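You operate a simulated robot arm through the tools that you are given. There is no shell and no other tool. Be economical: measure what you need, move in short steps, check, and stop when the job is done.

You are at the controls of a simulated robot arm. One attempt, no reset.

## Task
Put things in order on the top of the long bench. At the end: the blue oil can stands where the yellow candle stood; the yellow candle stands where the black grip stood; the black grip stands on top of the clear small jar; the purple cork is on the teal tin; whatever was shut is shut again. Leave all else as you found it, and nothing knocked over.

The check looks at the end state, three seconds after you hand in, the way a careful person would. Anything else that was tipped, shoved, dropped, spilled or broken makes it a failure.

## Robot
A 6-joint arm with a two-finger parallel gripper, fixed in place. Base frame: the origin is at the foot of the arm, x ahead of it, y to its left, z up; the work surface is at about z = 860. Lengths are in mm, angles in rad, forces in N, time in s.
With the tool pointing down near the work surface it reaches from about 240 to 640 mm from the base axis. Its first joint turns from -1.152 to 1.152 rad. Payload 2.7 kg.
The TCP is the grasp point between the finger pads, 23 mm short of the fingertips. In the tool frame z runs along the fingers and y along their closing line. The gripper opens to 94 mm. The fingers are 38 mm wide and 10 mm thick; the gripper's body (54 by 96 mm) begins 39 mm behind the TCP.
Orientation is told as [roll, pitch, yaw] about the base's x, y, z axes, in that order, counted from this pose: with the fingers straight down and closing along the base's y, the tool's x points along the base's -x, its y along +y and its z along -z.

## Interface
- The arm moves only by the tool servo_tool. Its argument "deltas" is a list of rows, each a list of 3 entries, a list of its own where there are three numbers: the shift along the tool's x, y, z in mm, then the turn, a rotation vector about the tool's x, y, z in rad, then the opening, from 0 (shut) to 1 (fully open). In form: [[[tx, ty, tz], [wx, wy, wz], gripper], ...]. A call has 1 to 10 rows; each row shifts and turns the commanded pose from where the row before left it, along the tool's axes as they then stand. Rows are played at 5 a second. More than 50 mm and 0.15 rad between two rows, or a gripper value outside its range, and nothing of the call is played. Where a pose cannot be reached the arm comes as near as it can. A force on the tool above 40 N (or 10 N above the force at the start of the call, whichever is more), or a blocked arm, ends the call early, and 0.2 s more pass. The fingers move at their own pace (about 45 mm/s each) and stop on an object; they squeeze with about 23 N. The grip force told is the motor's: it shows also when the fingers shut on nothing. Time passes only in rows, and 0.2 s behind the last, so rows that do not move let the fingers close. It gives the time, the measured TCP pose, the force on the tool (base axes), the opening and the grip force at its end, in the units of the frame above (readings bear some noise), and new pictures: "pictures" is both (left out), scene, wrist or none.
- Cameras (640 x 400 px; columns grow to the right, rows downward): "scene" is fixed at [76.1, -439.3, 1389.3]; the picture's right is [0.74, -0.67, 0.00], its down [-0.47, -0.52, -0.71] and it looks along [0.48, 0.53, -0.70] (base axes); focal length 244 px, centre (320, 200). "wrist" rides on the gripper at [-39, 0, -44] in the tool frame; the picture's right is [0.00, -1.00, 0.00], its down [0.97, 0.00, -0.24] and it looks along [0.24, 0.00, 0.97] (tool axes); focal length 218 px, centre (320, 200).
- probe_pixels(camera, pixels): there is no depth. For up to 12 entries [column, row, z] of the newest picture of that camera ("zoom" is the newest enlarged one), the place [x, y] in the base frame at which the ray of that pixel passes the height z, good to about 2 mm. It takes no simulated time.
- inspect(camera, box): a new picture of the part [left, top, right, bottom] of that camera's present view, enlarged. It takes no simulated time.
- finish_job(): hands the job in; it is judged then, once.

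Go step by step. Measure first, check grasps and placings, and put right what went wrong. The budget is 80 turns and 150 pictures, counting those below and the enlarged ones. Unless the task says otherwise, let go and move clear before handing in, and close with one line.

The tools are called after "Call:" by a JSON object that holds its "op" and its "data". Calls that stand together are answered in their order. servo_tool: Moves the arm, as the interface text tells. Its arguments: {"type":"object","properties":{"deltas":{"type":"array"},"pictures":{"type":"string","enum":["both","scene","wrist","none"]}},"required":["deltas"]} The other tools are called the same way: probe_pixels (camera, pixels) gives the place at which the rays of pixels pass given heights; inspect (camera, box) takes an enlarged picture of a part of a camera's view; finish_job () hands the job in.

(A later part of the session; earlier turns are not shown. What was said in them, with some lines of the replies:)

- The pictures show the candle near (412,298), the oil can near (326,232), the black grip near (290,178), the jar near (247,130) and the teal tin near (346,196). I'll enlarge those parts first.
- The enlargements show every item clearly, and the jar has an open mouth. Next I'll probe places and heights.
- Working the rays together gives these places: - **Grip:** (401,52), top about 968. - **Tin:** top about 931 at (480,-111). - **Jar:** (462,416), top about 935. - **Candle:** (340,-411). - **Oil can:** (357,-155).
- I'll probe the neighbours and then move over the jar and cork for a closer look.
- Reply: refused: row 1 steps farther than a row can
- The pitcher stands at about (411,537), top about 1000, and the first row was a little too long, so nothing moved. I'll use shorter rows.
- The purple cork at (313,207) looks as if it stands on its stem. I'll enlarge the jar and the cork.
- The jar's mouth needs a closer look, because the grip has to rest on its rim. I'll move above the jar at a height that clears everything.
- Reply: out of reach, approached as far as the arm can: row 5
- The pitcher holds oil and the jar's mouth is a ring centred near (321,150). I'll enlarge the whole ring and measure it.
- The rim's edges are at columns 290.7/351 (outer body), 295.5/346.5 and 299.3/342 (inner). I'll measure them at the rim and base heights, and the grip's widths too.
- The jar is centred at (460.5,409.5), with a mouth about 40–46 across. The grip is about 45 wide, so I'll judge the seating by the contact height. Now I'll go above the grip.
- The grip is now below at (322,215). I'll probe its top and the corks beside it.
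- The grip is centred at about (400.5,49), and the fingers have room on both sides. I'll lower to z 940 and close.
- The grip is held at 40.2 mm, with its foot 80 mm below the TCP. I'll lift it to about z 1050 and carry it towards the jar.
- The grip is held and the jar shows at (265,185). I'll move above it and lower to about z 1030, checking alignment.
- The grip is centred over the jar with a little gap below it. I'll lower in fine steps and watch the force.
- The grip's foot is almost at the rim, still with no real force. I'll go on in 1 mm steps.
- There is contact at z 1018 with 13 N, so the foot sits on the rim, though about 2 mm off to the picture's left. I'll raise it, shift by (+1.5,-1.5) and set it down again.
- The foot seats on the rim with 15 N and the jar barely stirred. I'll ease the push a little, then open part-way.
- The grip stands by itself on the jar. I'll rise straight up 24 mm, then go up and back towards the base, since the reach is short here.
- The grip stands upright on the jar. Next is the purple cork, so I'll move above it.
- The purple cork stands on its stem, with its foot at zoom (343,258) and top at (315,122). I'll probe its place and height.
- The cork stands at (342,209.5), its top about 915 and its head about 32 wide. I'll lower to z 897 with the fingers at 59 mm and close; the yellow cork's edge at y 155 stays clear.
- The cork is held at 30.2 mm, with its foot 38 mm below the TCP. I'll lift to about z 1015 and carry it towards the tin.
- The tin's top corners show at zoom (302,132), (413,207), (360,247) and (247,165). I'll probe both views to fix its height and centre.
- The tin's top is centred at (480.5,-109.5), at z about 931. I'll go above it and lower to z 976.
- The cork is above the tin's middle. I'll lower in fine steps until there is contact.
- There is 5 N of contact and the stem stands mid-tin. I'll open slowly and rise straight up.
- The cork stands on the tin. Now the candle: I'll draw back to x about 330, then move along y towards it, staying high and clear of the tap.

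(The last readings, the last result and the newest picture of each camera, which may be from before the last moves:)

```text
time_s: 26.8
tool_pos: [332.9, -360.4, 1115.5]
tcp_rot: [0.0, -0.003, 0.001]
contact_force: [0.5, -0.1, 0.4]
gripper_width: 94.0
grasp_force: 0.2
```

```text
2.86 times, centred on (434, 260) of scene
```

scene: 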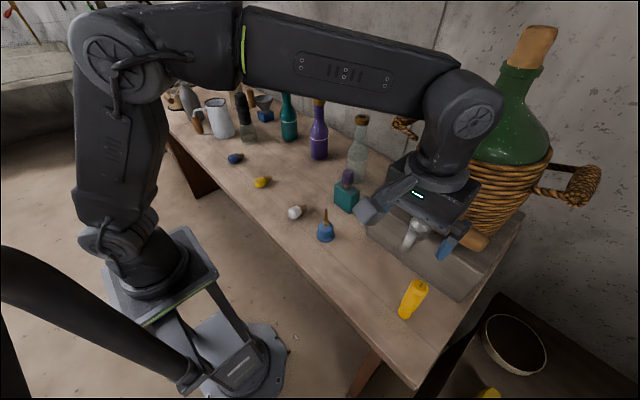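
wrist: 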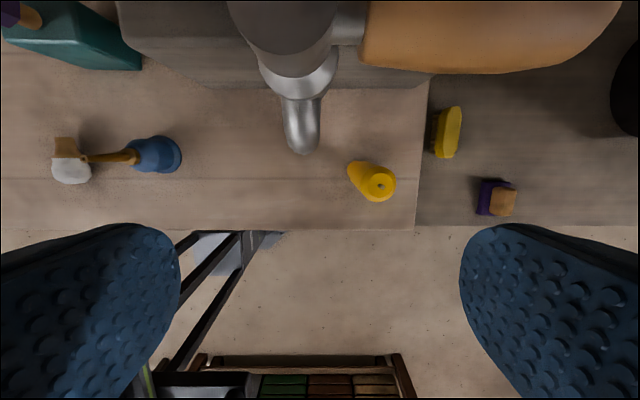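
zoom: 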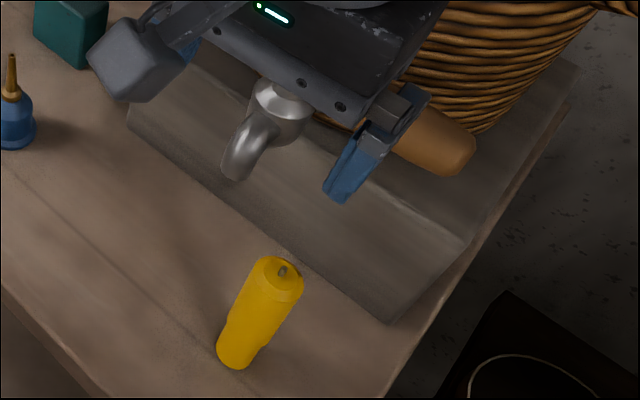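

The candle's top is at wrist (379,186), and the tap's spout hangs near (303,145). I'll probe both views to place them.

Call:
{"op": "probe_pixels", "data": {"camera": "wrist", "pixels": [[379, 186, 975], [379, 186, 985], [303, 150, 950], [303, 150, 1000], [290, 35, 1050], [365, 40, 1040], [416, 200, 860], [365, 165, 860], [395, 187, 970], [350, 180, 870]]}}

Call:
{"op": "probe_pixels", "data": {"camera": "zoom", "pixels": [[279, 275, 975], [279, 275, 985], [234, 355, 860], [232, 178, 950], [232, 178, 1000], [300, 295, 970], [256, 258, 975], [304, 290, 975], [216, 345, 860], [254, 358, 860]]}}

```text
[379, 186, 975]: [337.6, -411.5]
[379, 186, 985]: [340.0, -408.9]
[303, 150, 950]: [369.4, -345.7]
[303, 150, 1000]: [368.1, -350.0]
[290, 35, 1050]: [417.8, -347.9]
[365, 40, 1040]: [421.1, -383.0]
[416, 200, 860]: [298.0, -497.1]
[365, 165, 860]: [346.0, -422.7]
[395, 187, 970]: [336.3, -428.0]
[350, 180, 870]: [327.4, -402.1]
```

```text
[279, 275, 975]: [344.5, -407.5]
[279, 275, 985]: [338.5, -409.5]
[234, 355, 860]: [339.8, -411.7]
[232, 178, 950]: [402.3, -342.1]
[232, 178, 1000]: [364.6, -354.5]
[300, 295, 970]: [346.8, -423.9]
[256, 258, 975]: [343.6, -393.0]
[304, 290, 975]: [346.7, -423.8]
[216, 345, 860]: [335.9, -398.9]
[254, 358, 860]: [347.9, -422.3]
```

The candle stands at (340,-411), its top about 984. The spout's tip is at about (368,-350,995), close to where the gripper's body would be. I'll check the tap's handle before picking a yaw.

Call:
{"op": "probe_pixels", "data": {"camera": "wrist", "pixels": [[365, 68, 1000], [365, 68, 1040], [440, 75, 1000], [440, 75, 1040], [600, 40, 1000], [600, 40, 1040], [430, 80, 860], [430, 85, 940]]}}

Call:
{"op": "probe_pixels", "data": {"camera": "zoom", "pixels": [[455, 172, 1000], [455, 172, 1040], [475, 150, 1000], [475, 150, 1040], [388, 322, 860], [300, 258, 860], [462, 242, 940], [385, 195, 940]]}}

Call:
{"op": "inspect", "data": {"camera": "wrist", "box": [220, 0, 460, 220]}}

```text
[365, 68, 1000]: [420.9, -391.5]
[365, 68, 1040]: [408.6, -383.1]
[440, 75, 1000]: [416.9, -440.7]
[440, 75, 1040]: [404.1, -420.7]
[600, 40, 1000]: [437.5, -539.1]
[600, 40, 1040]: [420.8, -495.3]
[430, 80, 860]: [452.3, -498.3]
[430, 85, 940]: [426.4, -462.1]
```

```text
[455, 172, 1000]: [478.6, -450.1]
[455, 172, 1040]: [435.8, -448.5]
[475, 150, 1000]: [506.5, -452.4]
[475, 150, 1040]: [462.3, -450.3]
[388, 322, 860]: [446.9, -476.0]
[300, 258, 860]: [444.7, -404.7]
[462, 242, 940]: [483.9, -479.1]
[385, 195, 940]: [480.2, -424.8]
```

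```text
1.82 times, centred on (340, 110) of wrist
```

zoom: 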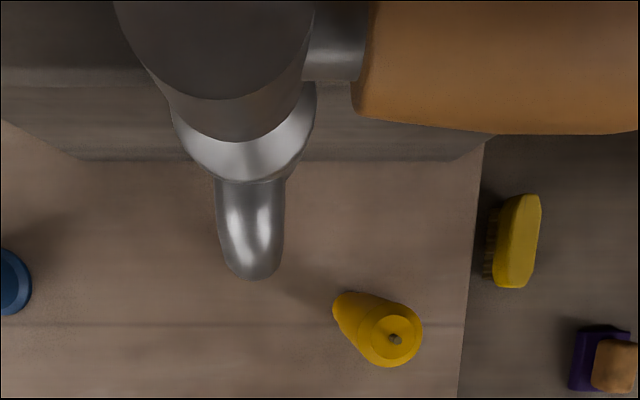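

The block's face is at x 445, so it is clear. The handle lies beyond x 400. I'll turn the tool by yaw -90° so the narrow side of the body faces the spout and the fingers close along x.

Call:
{"op": "servo_tool", "data": {"deltas": [[[0, 0, 0], [0, 0, 0.15], 1], [[0, 0, 0], [0, 0, 0.15], 1], [[0, 0, 0], [0, 0, 0.15], 1], [[0, 0, 0], [0, 0, 0.15], 1], [[0, 0, 0], [0, 0, 0.15], 1], [[0, 0, 0], [0, 0, 0.15], 1], [[0, 0, 0], [0, 0, 0.15], 1], [[0, 0, 0], [0, 0, 0.15], 1], [[0, 0, 0], [0, 0, 0.15], 1], [[0, 0, 0], [0, 0, 0.15], 0.7]], "pictures": "none"}}

Call:
{"op": "servo_tool", "data": {"deltas": [[[0, 0, 0], [0, 0, 0.071], 0.7], [[-25, 3, 0], [0, 0, 0], 0.65], [[-26, 4, 0], [0, 0, 0], 0.65], [[0, 0, 30], [0, 0, 0], 0.65], [[0, 0, 20], [0, 0, 0], 0.65]], "pictures": "both"}}

```text
time_s: 29.0
tool_pos: [334.1, -361.3, 1115.5]
tcp_rot: [0.003, 0.001, -1.501]
contact_force: [0.4, 0.9, -0.2]
gripper_width: 65.8
grasp_force: 0.1
```

```text
time_s: 30.2
tool_pos: [341.0, -412.6, 1063.5]
tcp_rot: [0.0, -0.001, -1.57]
contact_force: [-0.3, -0.2, 0.3]
gripper_width: 61.3
grasp_force: 0.1
```

scene: 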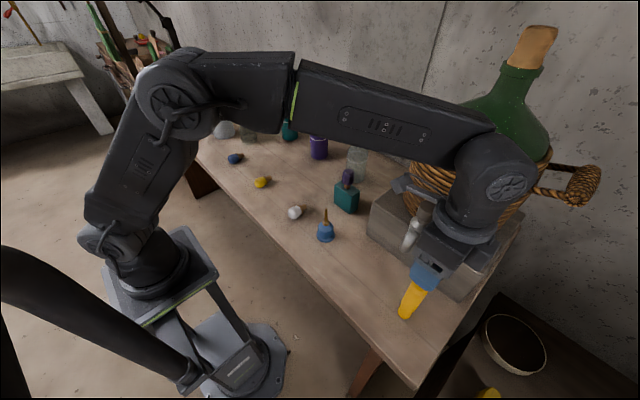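
wrist: 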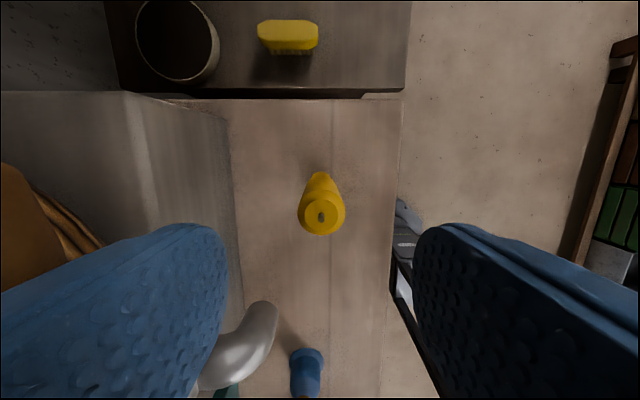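

The candle sits at column 321, centred between the fingers. I'll check its centre before going down.

Call:
{"op": "probe_pixels", "data": {"camera": "wrist", "pixels": [[321, 215, 984], [321, 182, 865], [276, 310, 995], [245, 385, 1000], [300, 215, 975], [344, 215, 975]]}}

Call:
{"op": "inspect", "data": {"camera": "scene", "box": [380, 190, 480, 330]}}

```text
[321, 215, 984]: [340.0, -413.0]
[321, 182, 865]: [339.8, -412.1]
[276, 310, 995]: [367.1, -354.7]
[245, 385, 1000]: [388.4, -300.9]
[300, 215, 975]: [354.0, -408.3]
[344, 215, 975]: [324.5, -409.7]
```

```text
2.86 times, centred on (430, 260) of scene
```

zoom: 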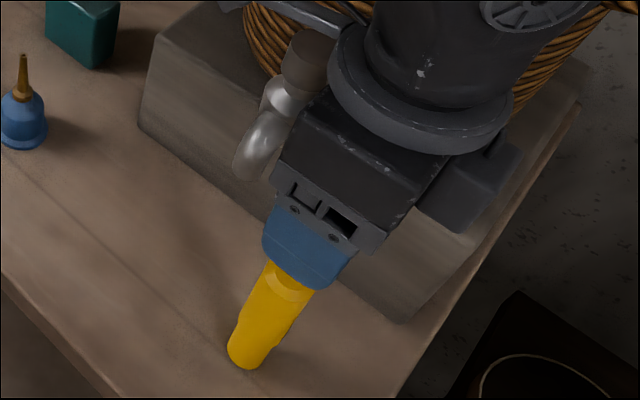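

Everything lines up, with the candle at (340,-412) and the tap to the side. I'll go down to z 960 in modest steps, still open.

Call:
{"op": "servo_tool", "data": {"deltas": [[[0, -1, 25], [0, 0, 0], 0.65], [[0, 0, 20], [0, 0, 0], 0.65], [[0, 0, 15], [0, 0, 0], 0.65], [[0, 0, 15], [0, 0, 0], 0.65]], "pictures": "wrist"}}

Call:
{"op": "inspect", "data": {"camera": "scene", "box": [380, 190, 480, 330]}}

```text
time_s: 31.2
tool_pos: [341.0, -411.5, 990.7]
tcp_rot: [0.001, 0.0, -1.569]
contact_force: [-0.2, -0.7, 1.4]
gripper_width: 61.3
grasp_force: 0.1
```

wrist: 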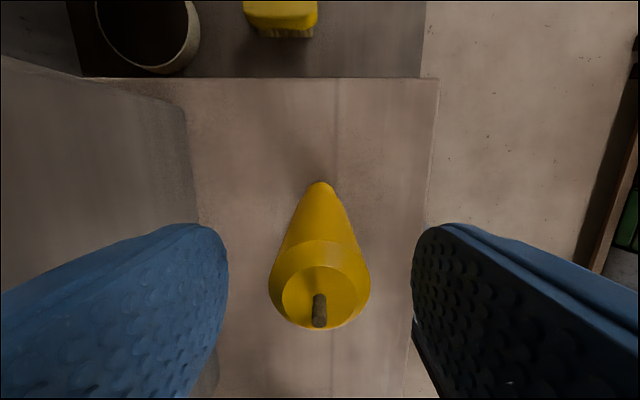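

```text
2.86 times, centred on (430, 260) of scene
```

zoom: 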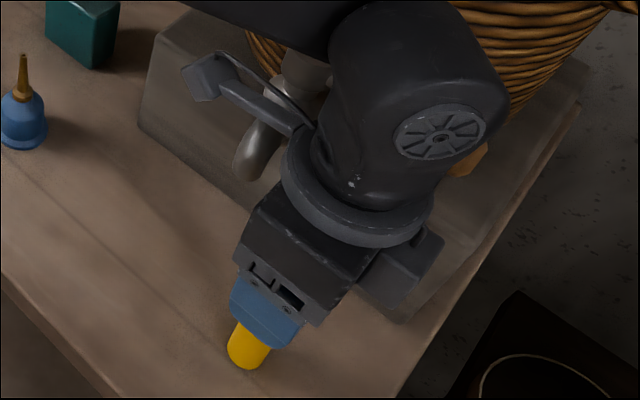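

The candle's wick shows at (319,310), so its tip may reach about z 990. I'll stop at z 959, which leaves the body at 998, and close.

Call:
{"op": "servo_tool", "data": {"deltas": [[[0, 0, 11], [0, 0, 0], 0.65], [[0, 0, 11], [0, 0, 0], 0.65], [[0, 0, 9], [0, 0, 0], 0.65], [[0, 0, 0], [0, 0, 0], 0.2], [[0, 0, 0], [0, 0, 0], 0.2], [[0, 0, 0], [0, 0, 0], 0.2], [[0, 0, 0], [0, 0, 0], 0.2]], "pictures": "both"}}

```text
time_s: 32.8
tool_pos: [339.8, -413.5, 960.9]
tcp_rot: [0.002, 0.0, -1.569]
contact_force: [-0.2, -0.4, 0.1]
gripper_width: 28.6
grasp_force: 22.4
```

scene: 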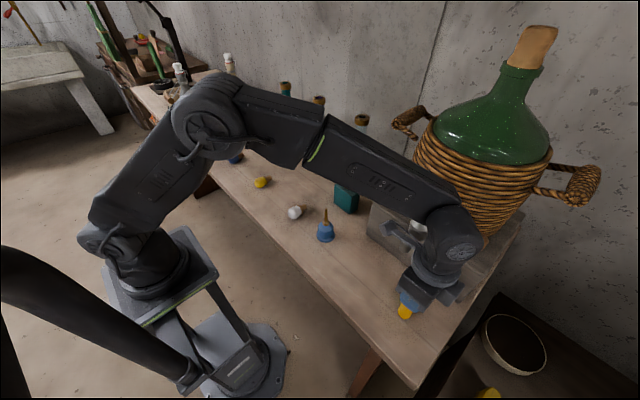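
wrist: 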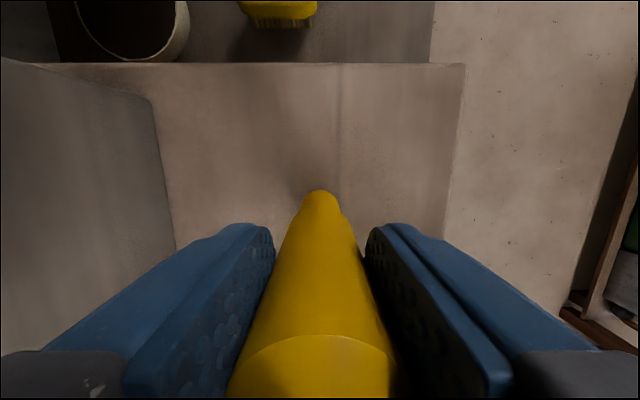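

The candle is held at 28.6 mm, with its foot about 100 mm below the TCP. I'll lift it straight up, draw back from the tap and carry it along +y.

Call:
{"op": "servo_tool", "data": {"deltas": [[[0, 0, -20], [0, 0, 0], 0.2], [[0, 0, -35], [0, 0, 0], 0.2], [[0, 0, -40], [0, 0, 0], 0.2], [[0, 0, -40], [0, 0, 0], 0.2], [[0, -30, 0], [0, 0, 0], 0.2], [[45, 0, 0], [0, 0, 0], 0.2], [[45, 0, 0], [0, 0, 0], 0.2], [[45, 0, 0], [0, 0, 0], 0.2], [[45, 0, 0], [0, 0, 0], 0.2]], "pictures": "scene"}}

```text
time_s: 34.8
tool_pos: [309.2, -232.5, 1095.7]
tcp_rot: [0.001, -0.001, -1.572]
contact_force: [-0.6, 0.1, -0.8]
gripper_width: 28.6
grasp_force: 23.4
```

scene: 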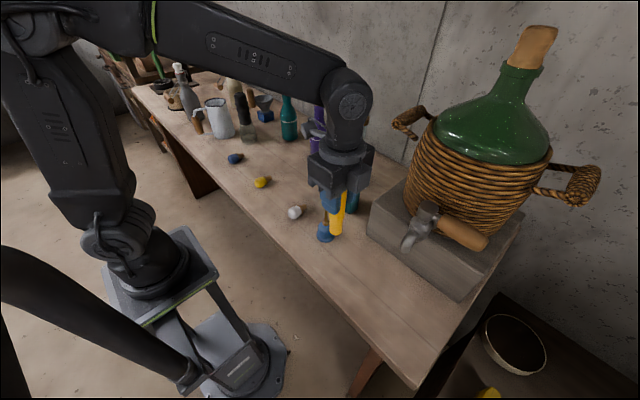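

The candle is held and clear. I'll carry it on to (400.5,50) and lower it most of the way.

Call:
{"op": "servo_tool", "data": {"deltas": [[[45, 0, 0], [0, 0, 0], 0.2], [[45, 5, 0], [0, 0, 0], 0.2], [[45, 15, 0], [0, 0, 0], 0.2], [[40, 22, 0], [0, 0, 0], 0.2], [[40, 22, 0], [0, 0, 0], 0.2], [[40, 22, 0], [0, 0, 0], 0.2], [[27.5, 5.3, 0], [0, 0, 0], 0.2], [[0, 0, 40], [0, 0, 0], 0.2], [[0, 0, 40], [0, 0, 0], 0.2], [[0, 0, 25], [0, 0, 0], 0.2]], "pictures": "scene"}}

Call:
{"op": "inspect", "data": {"camera": "scene", "box": [250, 140, 330, 210]}}

```text
time_s: 37.0
tool_pos: [400.2, 49.6, 988.6]
tcp_rot: [0.003, 0.001, -1.57]
contact_force: [-0.1, -0.2, -0.4]
gripper_width: 28.7
grasp_force: 23.4
```

scene: 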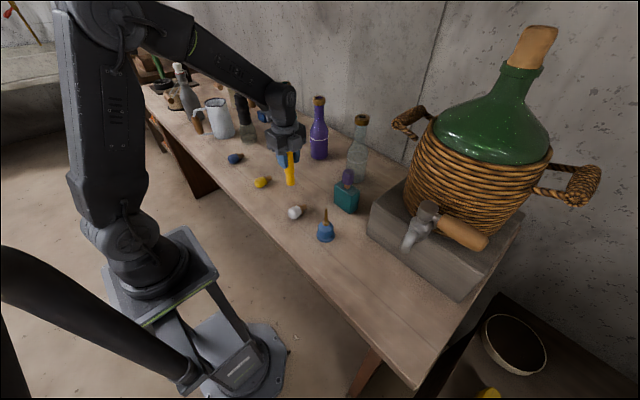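

```text
5.71 times, centred on (290, 175) of scene
```

zoom: 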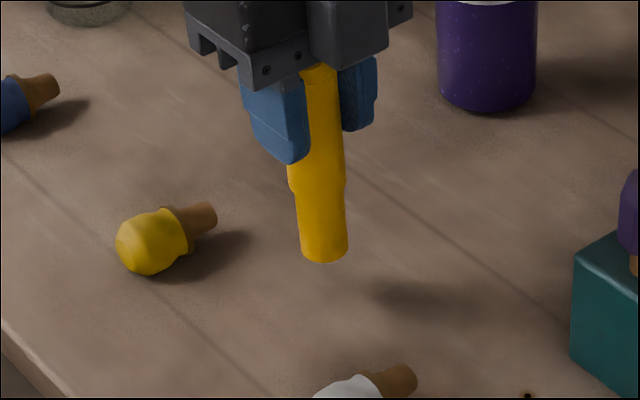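

The candle hangs upright above the place. I'll lower it, finely at the end, to contact near z 960.

Call:
{"op": "servo_tool", "data": {"deltas": [[[0, 0, 13], [0, 0, 0], 0.2], [[0, 0, 9], [0, 0, 0], 0.2], [[0, 0, 2.5], [0, 0, 0], 0.2], [[0, 0, 1.5], [0, 0, 0], 0.2], [[0, 0, 1], [0, 0, 0], 0.2], [[0, 0, 0.8], [0, 0, 0], 0.2]], "pictures": "none"}}

Call:
{"op": "inspect", "data": {"camera": "scene", "box": [250, 140, 330, 210]}}

```text
time_s: 38.4
tool_pos: [401.4, 50.6, 962.2]
tcp_rot: [0.0, 0.0, -1.57]
contact_force: [-0.3, 0.5, -0.5]
gripper_width: 28.4
grasp_force: 22.5
```

```text
5.71 times, centred on (290, 175) of scene
```

zoom: 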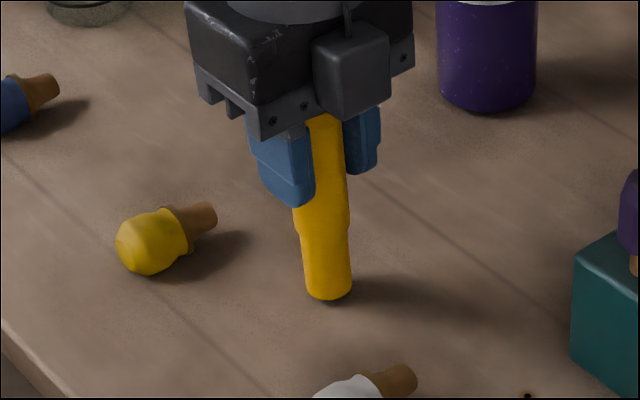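

There is no contact yet at z 962. I'll go on in 0.8 mm steps.

Call:
{"op": "servo_tool", "data": {"deltas": [[[0, 0, 0.8], [0, 0, 0], 0.2], [[0, 0, 0.8], [0, 0, 0], 0.2], [[0, 0, 0.7], [0, 0, 0], 0.2]], "pictures": "none"}}

```text
time_s: 39.2
tool_pos: [400.9, 49.7, 959.4]
tcp_rot: [0.001, 0.001, -1.569]
contact_force: [0.4, -0.4, -0.4]
gripper_width: 28.8
grasp_force: 22.8
```

Call:
{"op": "servo_tool", "data": {"deltas": [[[0, 0, 0.6], [0, 0, 0], 0.2], [[0, 0, 0.6], [0, 0, 0], 0.2]], "pictures": "none"}}

Call:
{"op": "inspect", "data": {"camera": "scene", "box": [270, 170, 310, 205]}}

```text
time_s: 39.8
tool_pos: [400.1, 49.4, 958.9]
tcp_rot: [0.001, 0.0, -1.57]
contact_force: [-3.0, -0.1, 8.7]
gripper_width: 28.6
grasp_force: 23.1
```

```text
11.43 times, centred on (290, 188) of scene
```

zoom: 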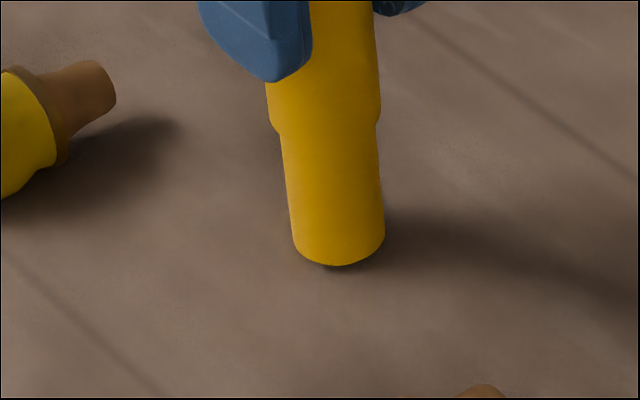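

There is 8.7 N of contact, so the candle stands. I'll open gently and rise.

Call:
{"op": "servo_tool", "data": {"deltas": [[[0, 0, 0], [0, 0, 0], 0.33], [[0, 0, 0], [0, 0, 0], 0.4], [[0, 0, 0], [0, 0, 0], 0.55], [[0, 0, 0], [0, 0, 0], 0.65], [[0, 0, -20], [0, 0, 0], 0.65], [[0, 0, -35], [0, 0, 0], 0.65], [[0, 0, -40], [0, 0, 0], 0.65], [[0, 0, -40], [0, 0, 0], 0.65]], "pictures": "wrist"}}

Call:
{"op": "inspect", "data": {"camera": "scene", "box": [250, 140, 330, 210]}}

```text
time_s: 41.6
tool_pos: [398.8, 51.8, 1094.6]
tcp_rot: [0.002, 0.0, -1.567]
contact_force: [-0.5, -0.4, -0.5]
gripper_width: 61.0
grasp_force: 0.0
```

wrist: 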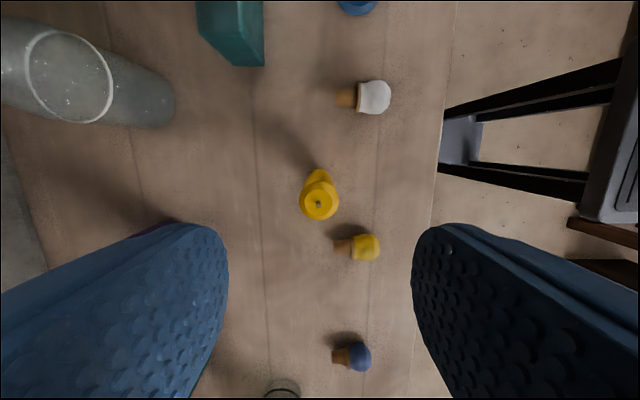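

```text
5.71 times, centred on (290, 175) of scene
```

zoom: 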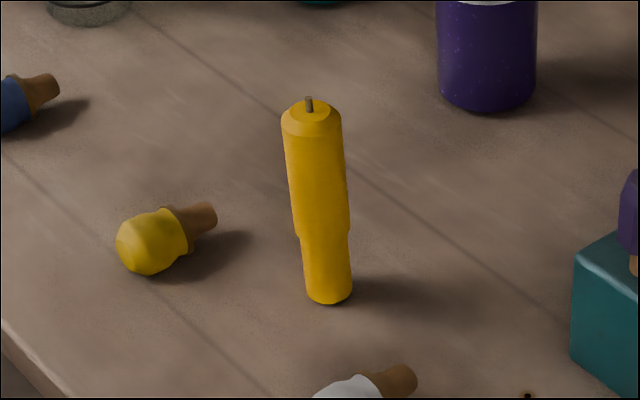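

The candle stands well. Next I'll study the oil can, because its tall spout limits how low the gripper can go.

Call:
{"op": "inspect", "data": {"camera": "scene", "box": [302, 200, 350, 250]}}

Call:
{"op": "servo_tool", "data": {"deltas": [[[-45, -5, 0], [0, 0, 0], 0.65], [[-45, -5, 0], [0, 0, 0], 0.65], [[-45, -15, 0], [0, 0, 0], 0.65], [[-45, -15, 0], [0, 0, 0], 0.65], [[-24, -5, 35], [0, 0, 0], 0.65]], "pictures": "wrist"}}

Call:
{"op": "inspect", "data": {"camera": "wrist", "box": [260, 130, 380, 250]}}

```text
8.00 times, centred on (326, 225) of scene
```

zoom: 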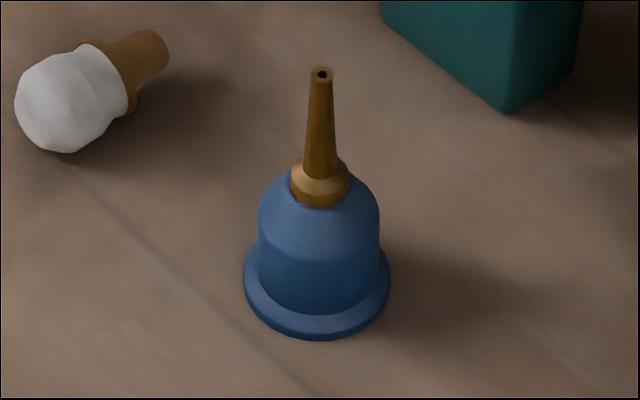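

```text
time_s: 42.8
tool_pos: [354.4, -153.1, 1059.6]
tcp_rot: [0.002, 0.0, -1.568]
contact_force: [0.0, 0.6, 0.0]
gripper_width: 61.0
grasp_force: 0.0
```

wrist: 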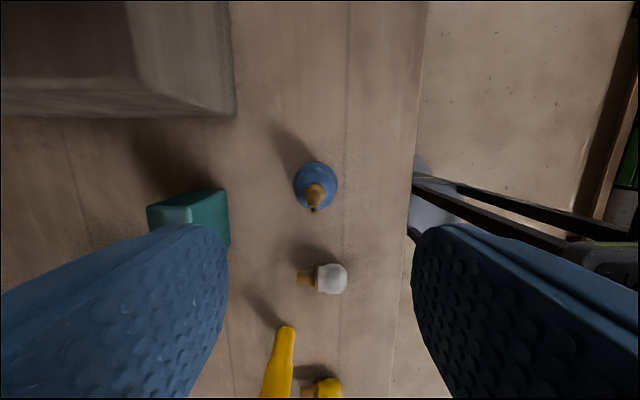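

```text
3.33 times, centred on (320, 190) of wrist
```

zoom: 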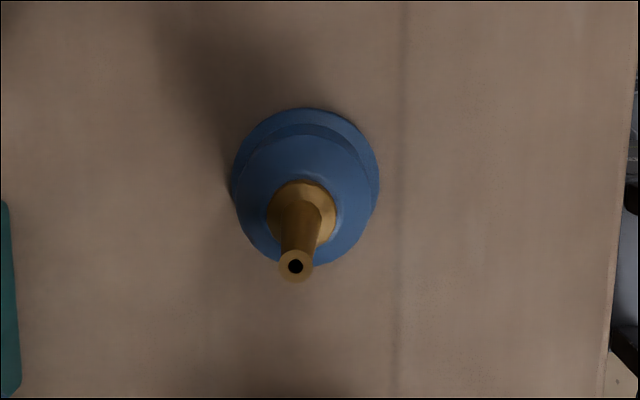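

The spout rises from a brass collar on the dome. I'll probe the tip, the collar and the base to get heights.

Call:
{"op": "probe_pixels", "data": {"camera": "zoom", "pixels": [[295, 266, 950], [295, 266, 960], [295, 266, 970], [305, 180, 865], [231, 180, 865], [379, 180, 865], [301, 212, 905], [265, 215, 905], [336, 215, 905]]}}

Call:
{"op": "probe_pixels", "data": {"camera": "scene", "pixels": [[326.2, 209.1, 950], [326.2, 209.1, 960], [326.2, 209.1, 970], [325.6, 235.6, 862], [325.5, 223.5, 905], [325.5, 223.5, 915], [316.5, 235, 865], [334.7, 235, 865]]}}

```text
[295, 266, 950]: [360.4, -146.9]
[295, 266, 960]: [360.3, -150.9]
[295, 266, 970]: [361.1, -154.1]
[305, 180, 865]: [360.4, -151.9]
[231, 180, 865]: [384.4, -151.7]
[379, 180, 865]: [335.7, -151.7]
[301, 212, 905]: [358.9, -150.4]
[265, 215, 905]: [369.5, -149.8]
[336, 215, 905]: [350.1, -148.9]
```

```text
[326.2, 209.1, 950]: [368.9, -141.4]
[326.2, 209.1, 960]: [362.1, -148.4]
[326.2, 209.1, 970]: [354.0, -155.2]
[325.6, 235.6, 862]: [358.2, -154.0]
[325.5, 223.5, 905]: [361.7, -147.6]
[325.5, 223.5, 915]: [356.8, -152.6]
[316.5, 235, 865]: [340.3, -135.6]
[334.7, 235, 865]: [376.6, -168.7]
```

The can is centred at (360,-152), with its tip about 963 and a 20 mm collar at about 903–917. With the TCP at 928 the fingers can hold the collar while the tip stays under the body. I'll go down there in steps.

Call:
{"op": "servo_tool", "data": {"deltas": [[[1, 5.5, 0], [0, 0, 0], 0.55], [[0, 0, 40], [0, 0, 0], 0.55], [[0, 0, 40], [0, 0, 0], 0.55], [[0, 0, 25], [0, 0, 0], 0.55], [[0, 0, 18], [0, 0, 0], 0.55], [[0, 0, 5], [0, 0, 0], 0.55]], "pictures": "wrist"}}

Call:
{"op": "inspect", "data": {"camera": "scene", "box": [294, 180, 358, 250]}}

```text
time_s: 44.2
tool_pos: [360.9, -151.5, 930.3]
tcp_rot: [0.003, 0.0, -1.57]
contact_force: [1.0, 0.8, 0.1]
gripper_width: 52.0
grasp_force: 0.1
```

wrist: 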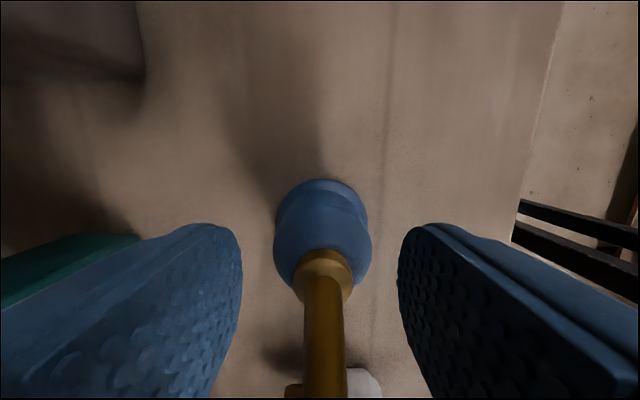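

```text
5.71 times, centred on (326, 215) of scene
```

zoom: 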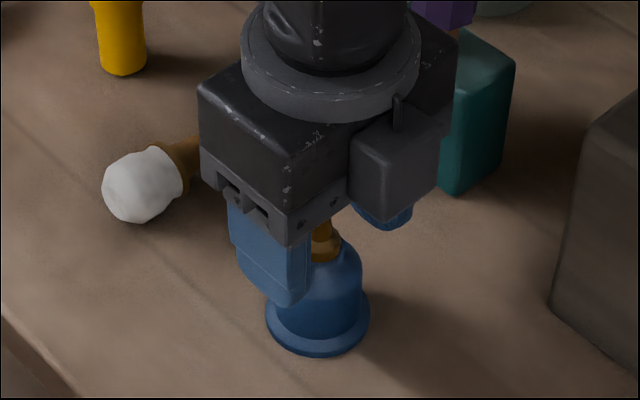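

The collar is centred between the fingers at column 323. I'll go 2.5 mm lower and close.

Call:
{"op": "servo_tool", "data": {"deltas": [[[0, 0, 2.5], [0, 0, 0], 0.55], [[0, 0, 0], [0, 0, 0], 0.3], [[0, 0, 0], [0, 0, 0], 0.1], [[0, 0, 0], [0, 0, 0], 0.1], [[0, 0, 0], [0, 0, 0], 0.1]], "pictures": "wrist"}}

Call:
{"op": "inspect", "data": {"camera": "scene", "box": [294, 180, 358, 250]}}

```text
time_s: 45.4
tool_pos: [361.1, -152.6, 928.7]
tcp_rot: [0.003, 0.0, -1.569]
contact_force: [-0.3, 0.5, -0.3]
gripper_width: 38.6
grasp_force: 22.7
```

wrist: 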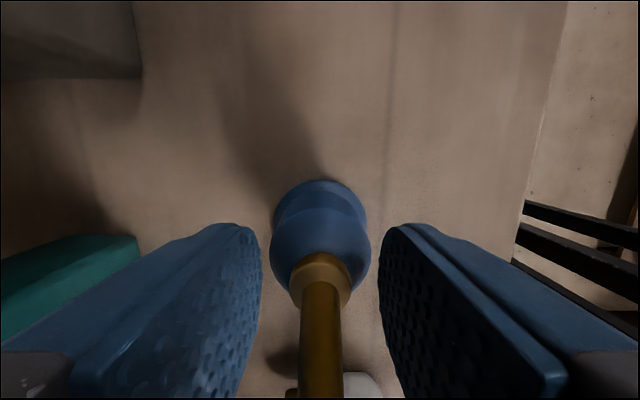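

```text
5.71 times, centred on (326, 215) of scene
```

zoom: 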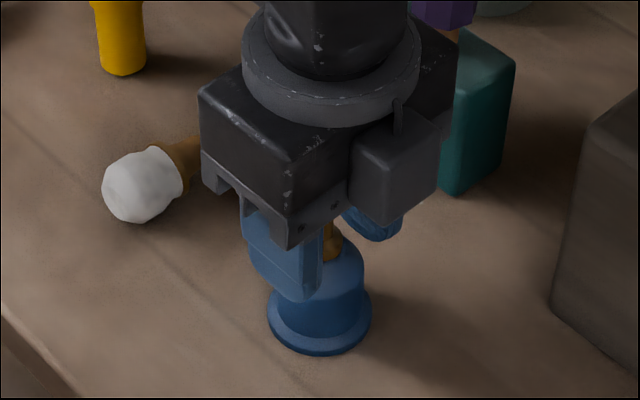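

The fingers stopped at 38.6 mm, holding the dome's shoulder with their tips. I'll test with a small lift.

Call:
{"op": "servo_tool", "data": {"deltas": [[[0, 0, -5], [0, 0, 0], 0.1], [[0, 0, -10], [0, 0, 0], 0.1], [[0, 0, 0], [0, 0, 0], 0.1]], "pictures": "wrist"}}

Call:
{"op": "inspect", "data": {"camera": "scene", "box": [294, 180, 358, 250]}}

```text
time_s: 46.2
tool_pos: [362.0, -153.2, 943.0]
tcp_rot: [0.002, 0.0, -1.571]
contact_force: [0.1, 0.2, -0.7]
gripper_width: 38.5
grasp_force: 22.7
```

wrist: 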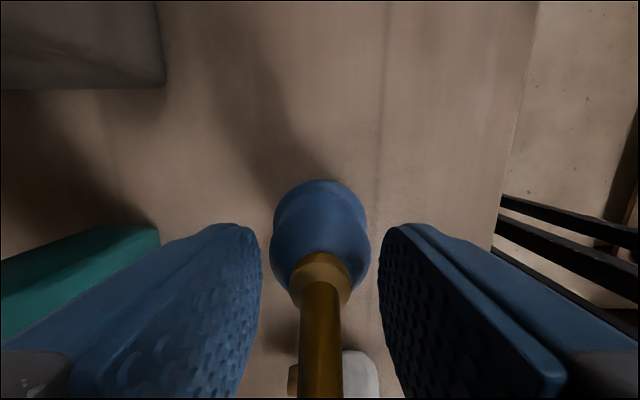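

```text
5.71 times, centred on (326, 215) of scene
```

zoom: 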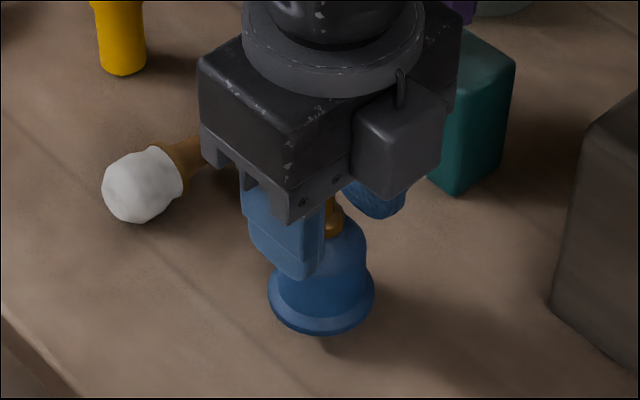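

The can is firmly held and lifts straight. I'll raise it to about z 1085 and take the same clear path past the tap.

Call:
{"op": "servo_tool", "data": {"deltas": [[[0, 0, -45], [0, 0, 0], 0.1], [[0, 0, -45], [0, 0, 0], 0.1], [[0, -25, -40], [0, 0, 0], 0.1], [[-30, -27, -10], [0, 0, 0], 0.1], [[-45, 0, 0], [0, 0, 0], 0.1], [[-45, 0, 0], [0, 0, 0], 0.1], [[-45, 0, 0], [0, 0, 0], 0.1], [[-45, 0, 0], [0, 0, 0], 0.1], [[-46, 4, 0], [0, 0, 0], 0.1], [[-3.5, 27, 0], [0, 0, 0], 0.1]], "pictures": "both"}}

```text
time_s: 48.4
tool_pos: [339.8, -412.1, 1083.2]
tcp_rot: [0.001, 0.0, -1.569]
contact_force: [0.3, 0.2, -0.7]
gripper_width: 38.5
grasp_force: 23.3
```

scene: 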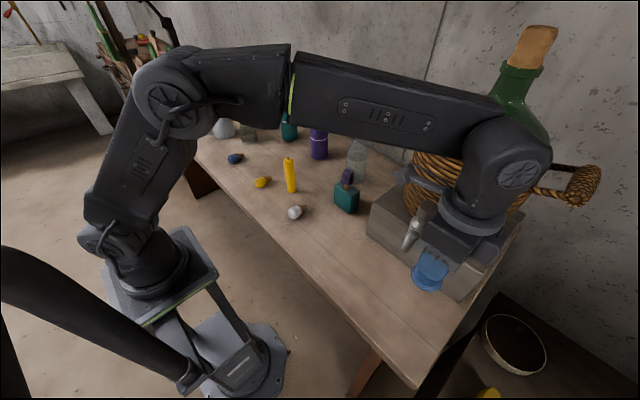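
wrist: 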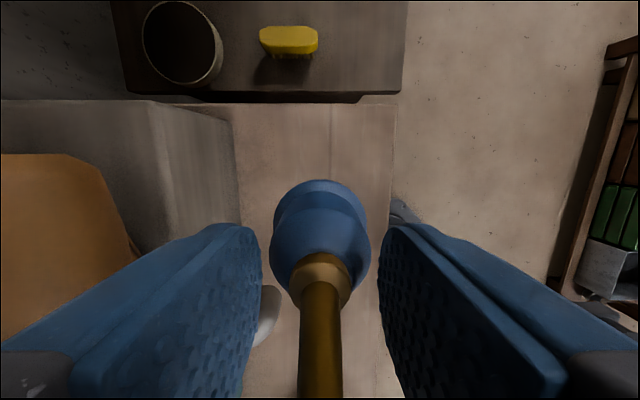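

The can is above the candle's old place. I'll go down to about z 960, the height already shown to be clear, and look.

Call:
{"op": "servo_tool", "data": {"deltas": [[[0, 0, 30], [0, 0, 0], 0.1], [[0, 0, 30], [0, 0, 0], 0.1], [[0, 0, 30], [0, 0, 0], 0.1], [[0, 0, 20], [0, 0, 0], 0.1], [[0, 0, 13], [0, 0, 0], 0.1]], "pictures": "none"}}

Call:
{"op": "inspect", "data": {"camera": "scene", "box": [370, 190, 490, 330]}}

```text
time_s: 49.6
tool_pos: [341.2, -411.9, 960.8]
tcp_rot: [0.002, 0.001, -1.568]
contact_force: [-0.1, 0.3, -0.8]
gripper_width: 38.6
grasp_force: 23.1
```

```text
2.86 times, centred on (430, 260) of scene
```

zoom: 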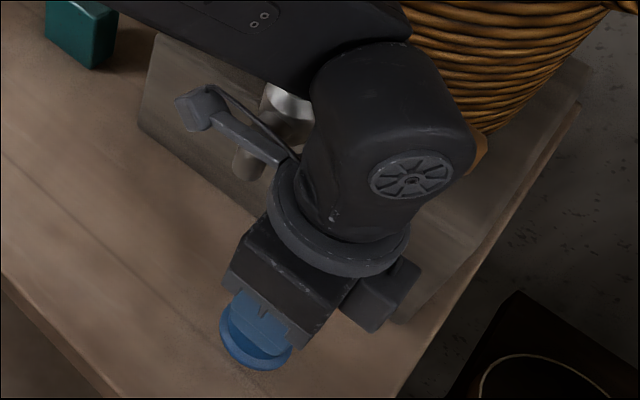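

The cube on the rod passes near the tap's spout, so I'll turn by 0.1 rad to swing it away from the tap. Then I'll lower to z 934.

Call:
{"op": "servo_tool", "data": {"deltas": [[[0, 0, 0], [0, 0, -0.1], 0.1], [[0, 0, 8], [0, 0, 0], 0.1], [[0, 0, 7], [0, 0, 0], 0.1], [[0, 0, 6], [0, 0, 0], 0.1], [[0, 0, 5], [0, 0, 0], 0.1]], "pictures": "wrist"}}

Call:
{"op": "inspect", "data": {"camera": "scene", "box": [370, 190, 490, 330]}}

```text
time_s: 50.8
tool_pos: [340.0, -411.5, 933.4]
tcp_rot: [0.002, -0.001, -1.469]
contact_force: [0.8, 0.0, -1.0]
gripper_width: 38.5
grasp_force: 23.1
```

wrist: 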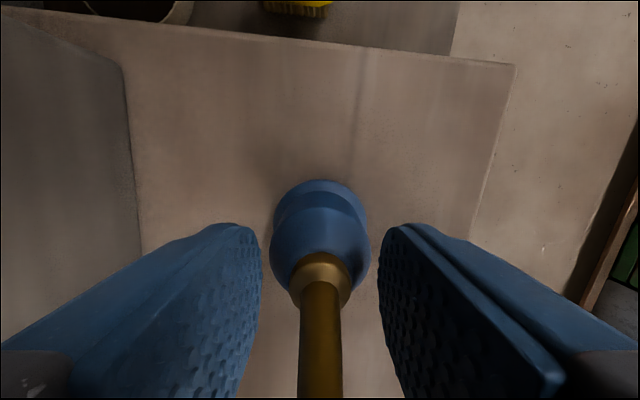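

```text
2.86 times, centred on (430, 260) of scene
```

zoom: 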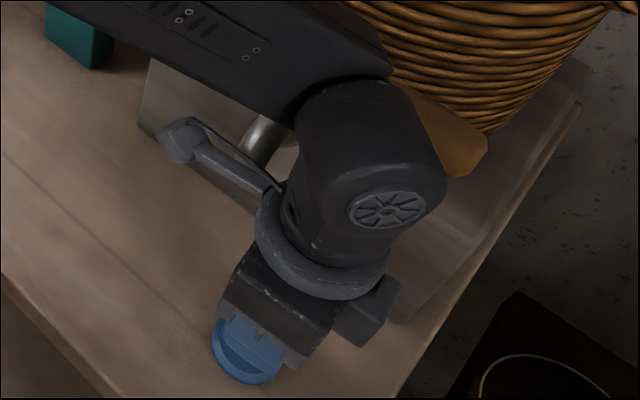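

The can hangs just over the bench with no contact force. I'll lower finely to touch down near z 928.

Call:
{"op": "servo_tool", "data": {"deltas": [[[0, 0, 2], [0, 0, 0], 0.1], [[0, 0, 1.3], [0, 0, 0], 0.1], [[0, 0, 0.8], [0, 0, 0], 0.1], [[0, 0, 0.6], [0, 0, 0], 0.1]], "pictures": "none"}}

```text
time_s: 51.8
tool_pos: [341.5, -411.9, 929.2]
tcp_rot: [0.002, 0.001, -1.47]
contact_force: [0.2, 0.8, -1.4]
gripper_width: 38.5
grasp_force: 23.0
```

Call:
{"op": "servo_tool", "data": {"deltas": [[[0, 0, 0.6], [0, 0, 0], 0.1], [[0, 0, 0.6], [0, 0, 0], 0.1]], "pictures": "none"}}

```text
time_s: 52.4
tool_pos: [339.3, -412.2, 928.6]
tcp_rot: [0.002, 0.001, -1.469]
contact_force: [0.3, -0.5, -0.9]
gripper_width: 38.5
grasp_force: 22.9
```

There is still no contact at 928.6. I'll take two more small steps.

Call:
{"op": "servo_tool", "data": {"deltas": [[[0, 0, 0.6], [0, 0, 0], 0.1], [[0, 0, 0.6], [0, 0, 0], 0.1]], "pictures": "none"}}

Call:
{"op": "inspect", "data": {"camera": "scene", "box": [380, 270, 440, 330]}}

```text
time_s: 53.0
tool_pos: [341.1, -411.7, 927.7]
tcp_rot: [0.001, -0.001, -1.47]
contact_force: [-1.6, 3.1, 8.0]
gripper_width: 38.6
grasp_force: 23.0
```

```text
6.67 times, centred on (410, 300) of scene
```

zoom: 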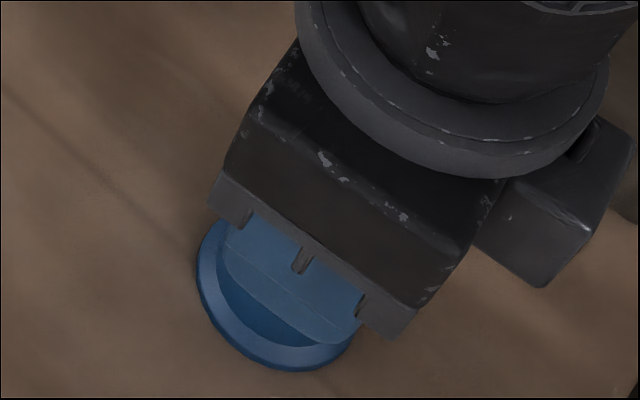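

The can has touched down with 8 N. I'll open slowly and rise straight up above the tap.

Call:
{"op": "servo_tool", "data": {"deltas": [[[0, 0, 0], [0, 0, 0], 0.44], [[0, 0, 0], [0, 0, 0], 0.5], [[0, 0, 0], [0, 0, 0], 0.6], [[0, 0, -10], [0, 0, 0], 0.6], [[0, 0, -25], [0, 0, 0], 0.6], [[0, 0, -35], [0, 0, 0], 0.6], [[0, 0, -45], [0, 0, 0], 0.6], [[0, 0, -45], [0, 0, 0], 0.6]], "pictures": "both"}}

```text
time_s: 54.8
tool_pos: [340.7, -411.8, 1086.2]
tcp_rot: [0.002, 0.0, -1.47]
contact_force: [-1.0, 0.8, -0.3]
gripper_width: 56.4
grasp_force: 0.0
```

scene: 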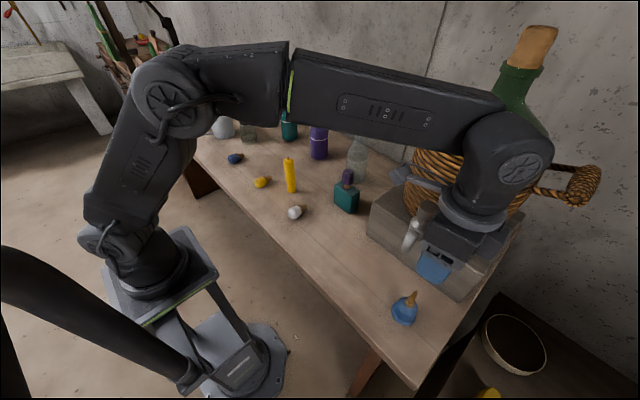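
wrist: 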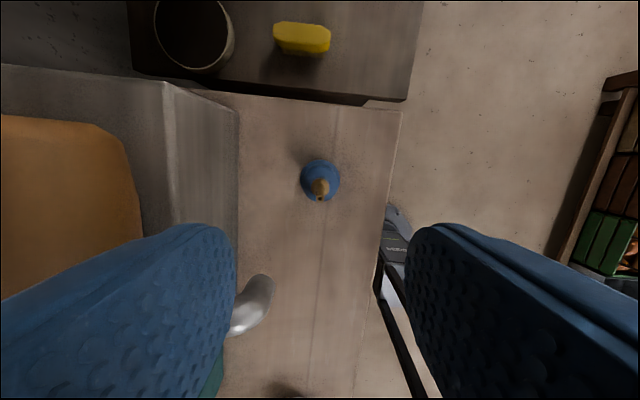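

The can stands at (404,308) in the scene. I'll draw the arm back clear and check everything.

Call:
{"op": "servo_tool", "data": {"deltas": [[[0, -35, -10], [0, 0, 0], 0.6], [[45, 0, 0], [0, 0, 0], 0.6], [[45, 0, -10], [0, 0, 0], 0.6], [[45, 0, -10], [0, 0, 0], 0.6], [[45, 0, -10], [0, 0, 0], 0.6], [[45, 0, -10], [0, 0, 0], 0.6]], "pictures": "scene"}}

Call:
{"op": "inspect", "data": {"camera": "scene", "box": [350, 170, 510, 330]}}

Call:
{"op": "inspect", "data": {"camera": "scene", "box": [160, 60, 320, 200]}}

```text
time_s: 56.2
tool_pos: [282.6, -191.8, 1136.1]
tcp_rot: [0.002, 0.0, -1.47]
contact_force: [-0.4, -0.2, 0.3]
gripper_width: 56.3
grasp_force: 0.3
```

scene: 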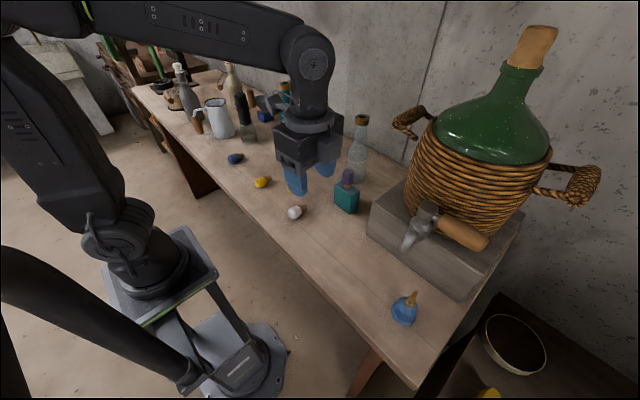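

```text
2.50 times, centred on (430, 250) of scene
```

zoom: 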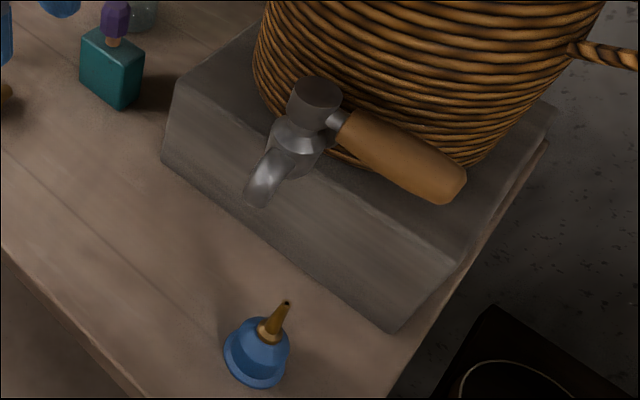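

```text
2.86 times, centred on (240, 130) of scene
```

zoom: 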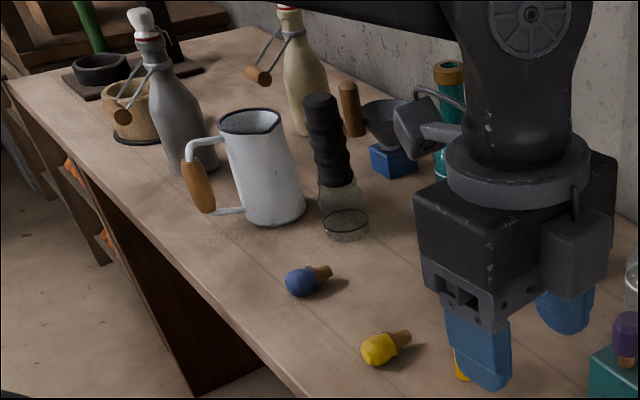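

All four pieces are in place: the oil can is upright at (404,308), the candle stood on the grip's spot in the last clear view, the grip stands on the jar and the cork on the tin. The tap, pitcher and bottles look unchanged, and the arm is clear, so I'm handing in.

Call:
{"op": "finish_job", "data": {}}

```text
The job is handed in.
```

The blue oil can, yellow candle, black grip and purple cork are all where the task asked. I opened nothing, and in the last pictures nothing else was moved or tipped.
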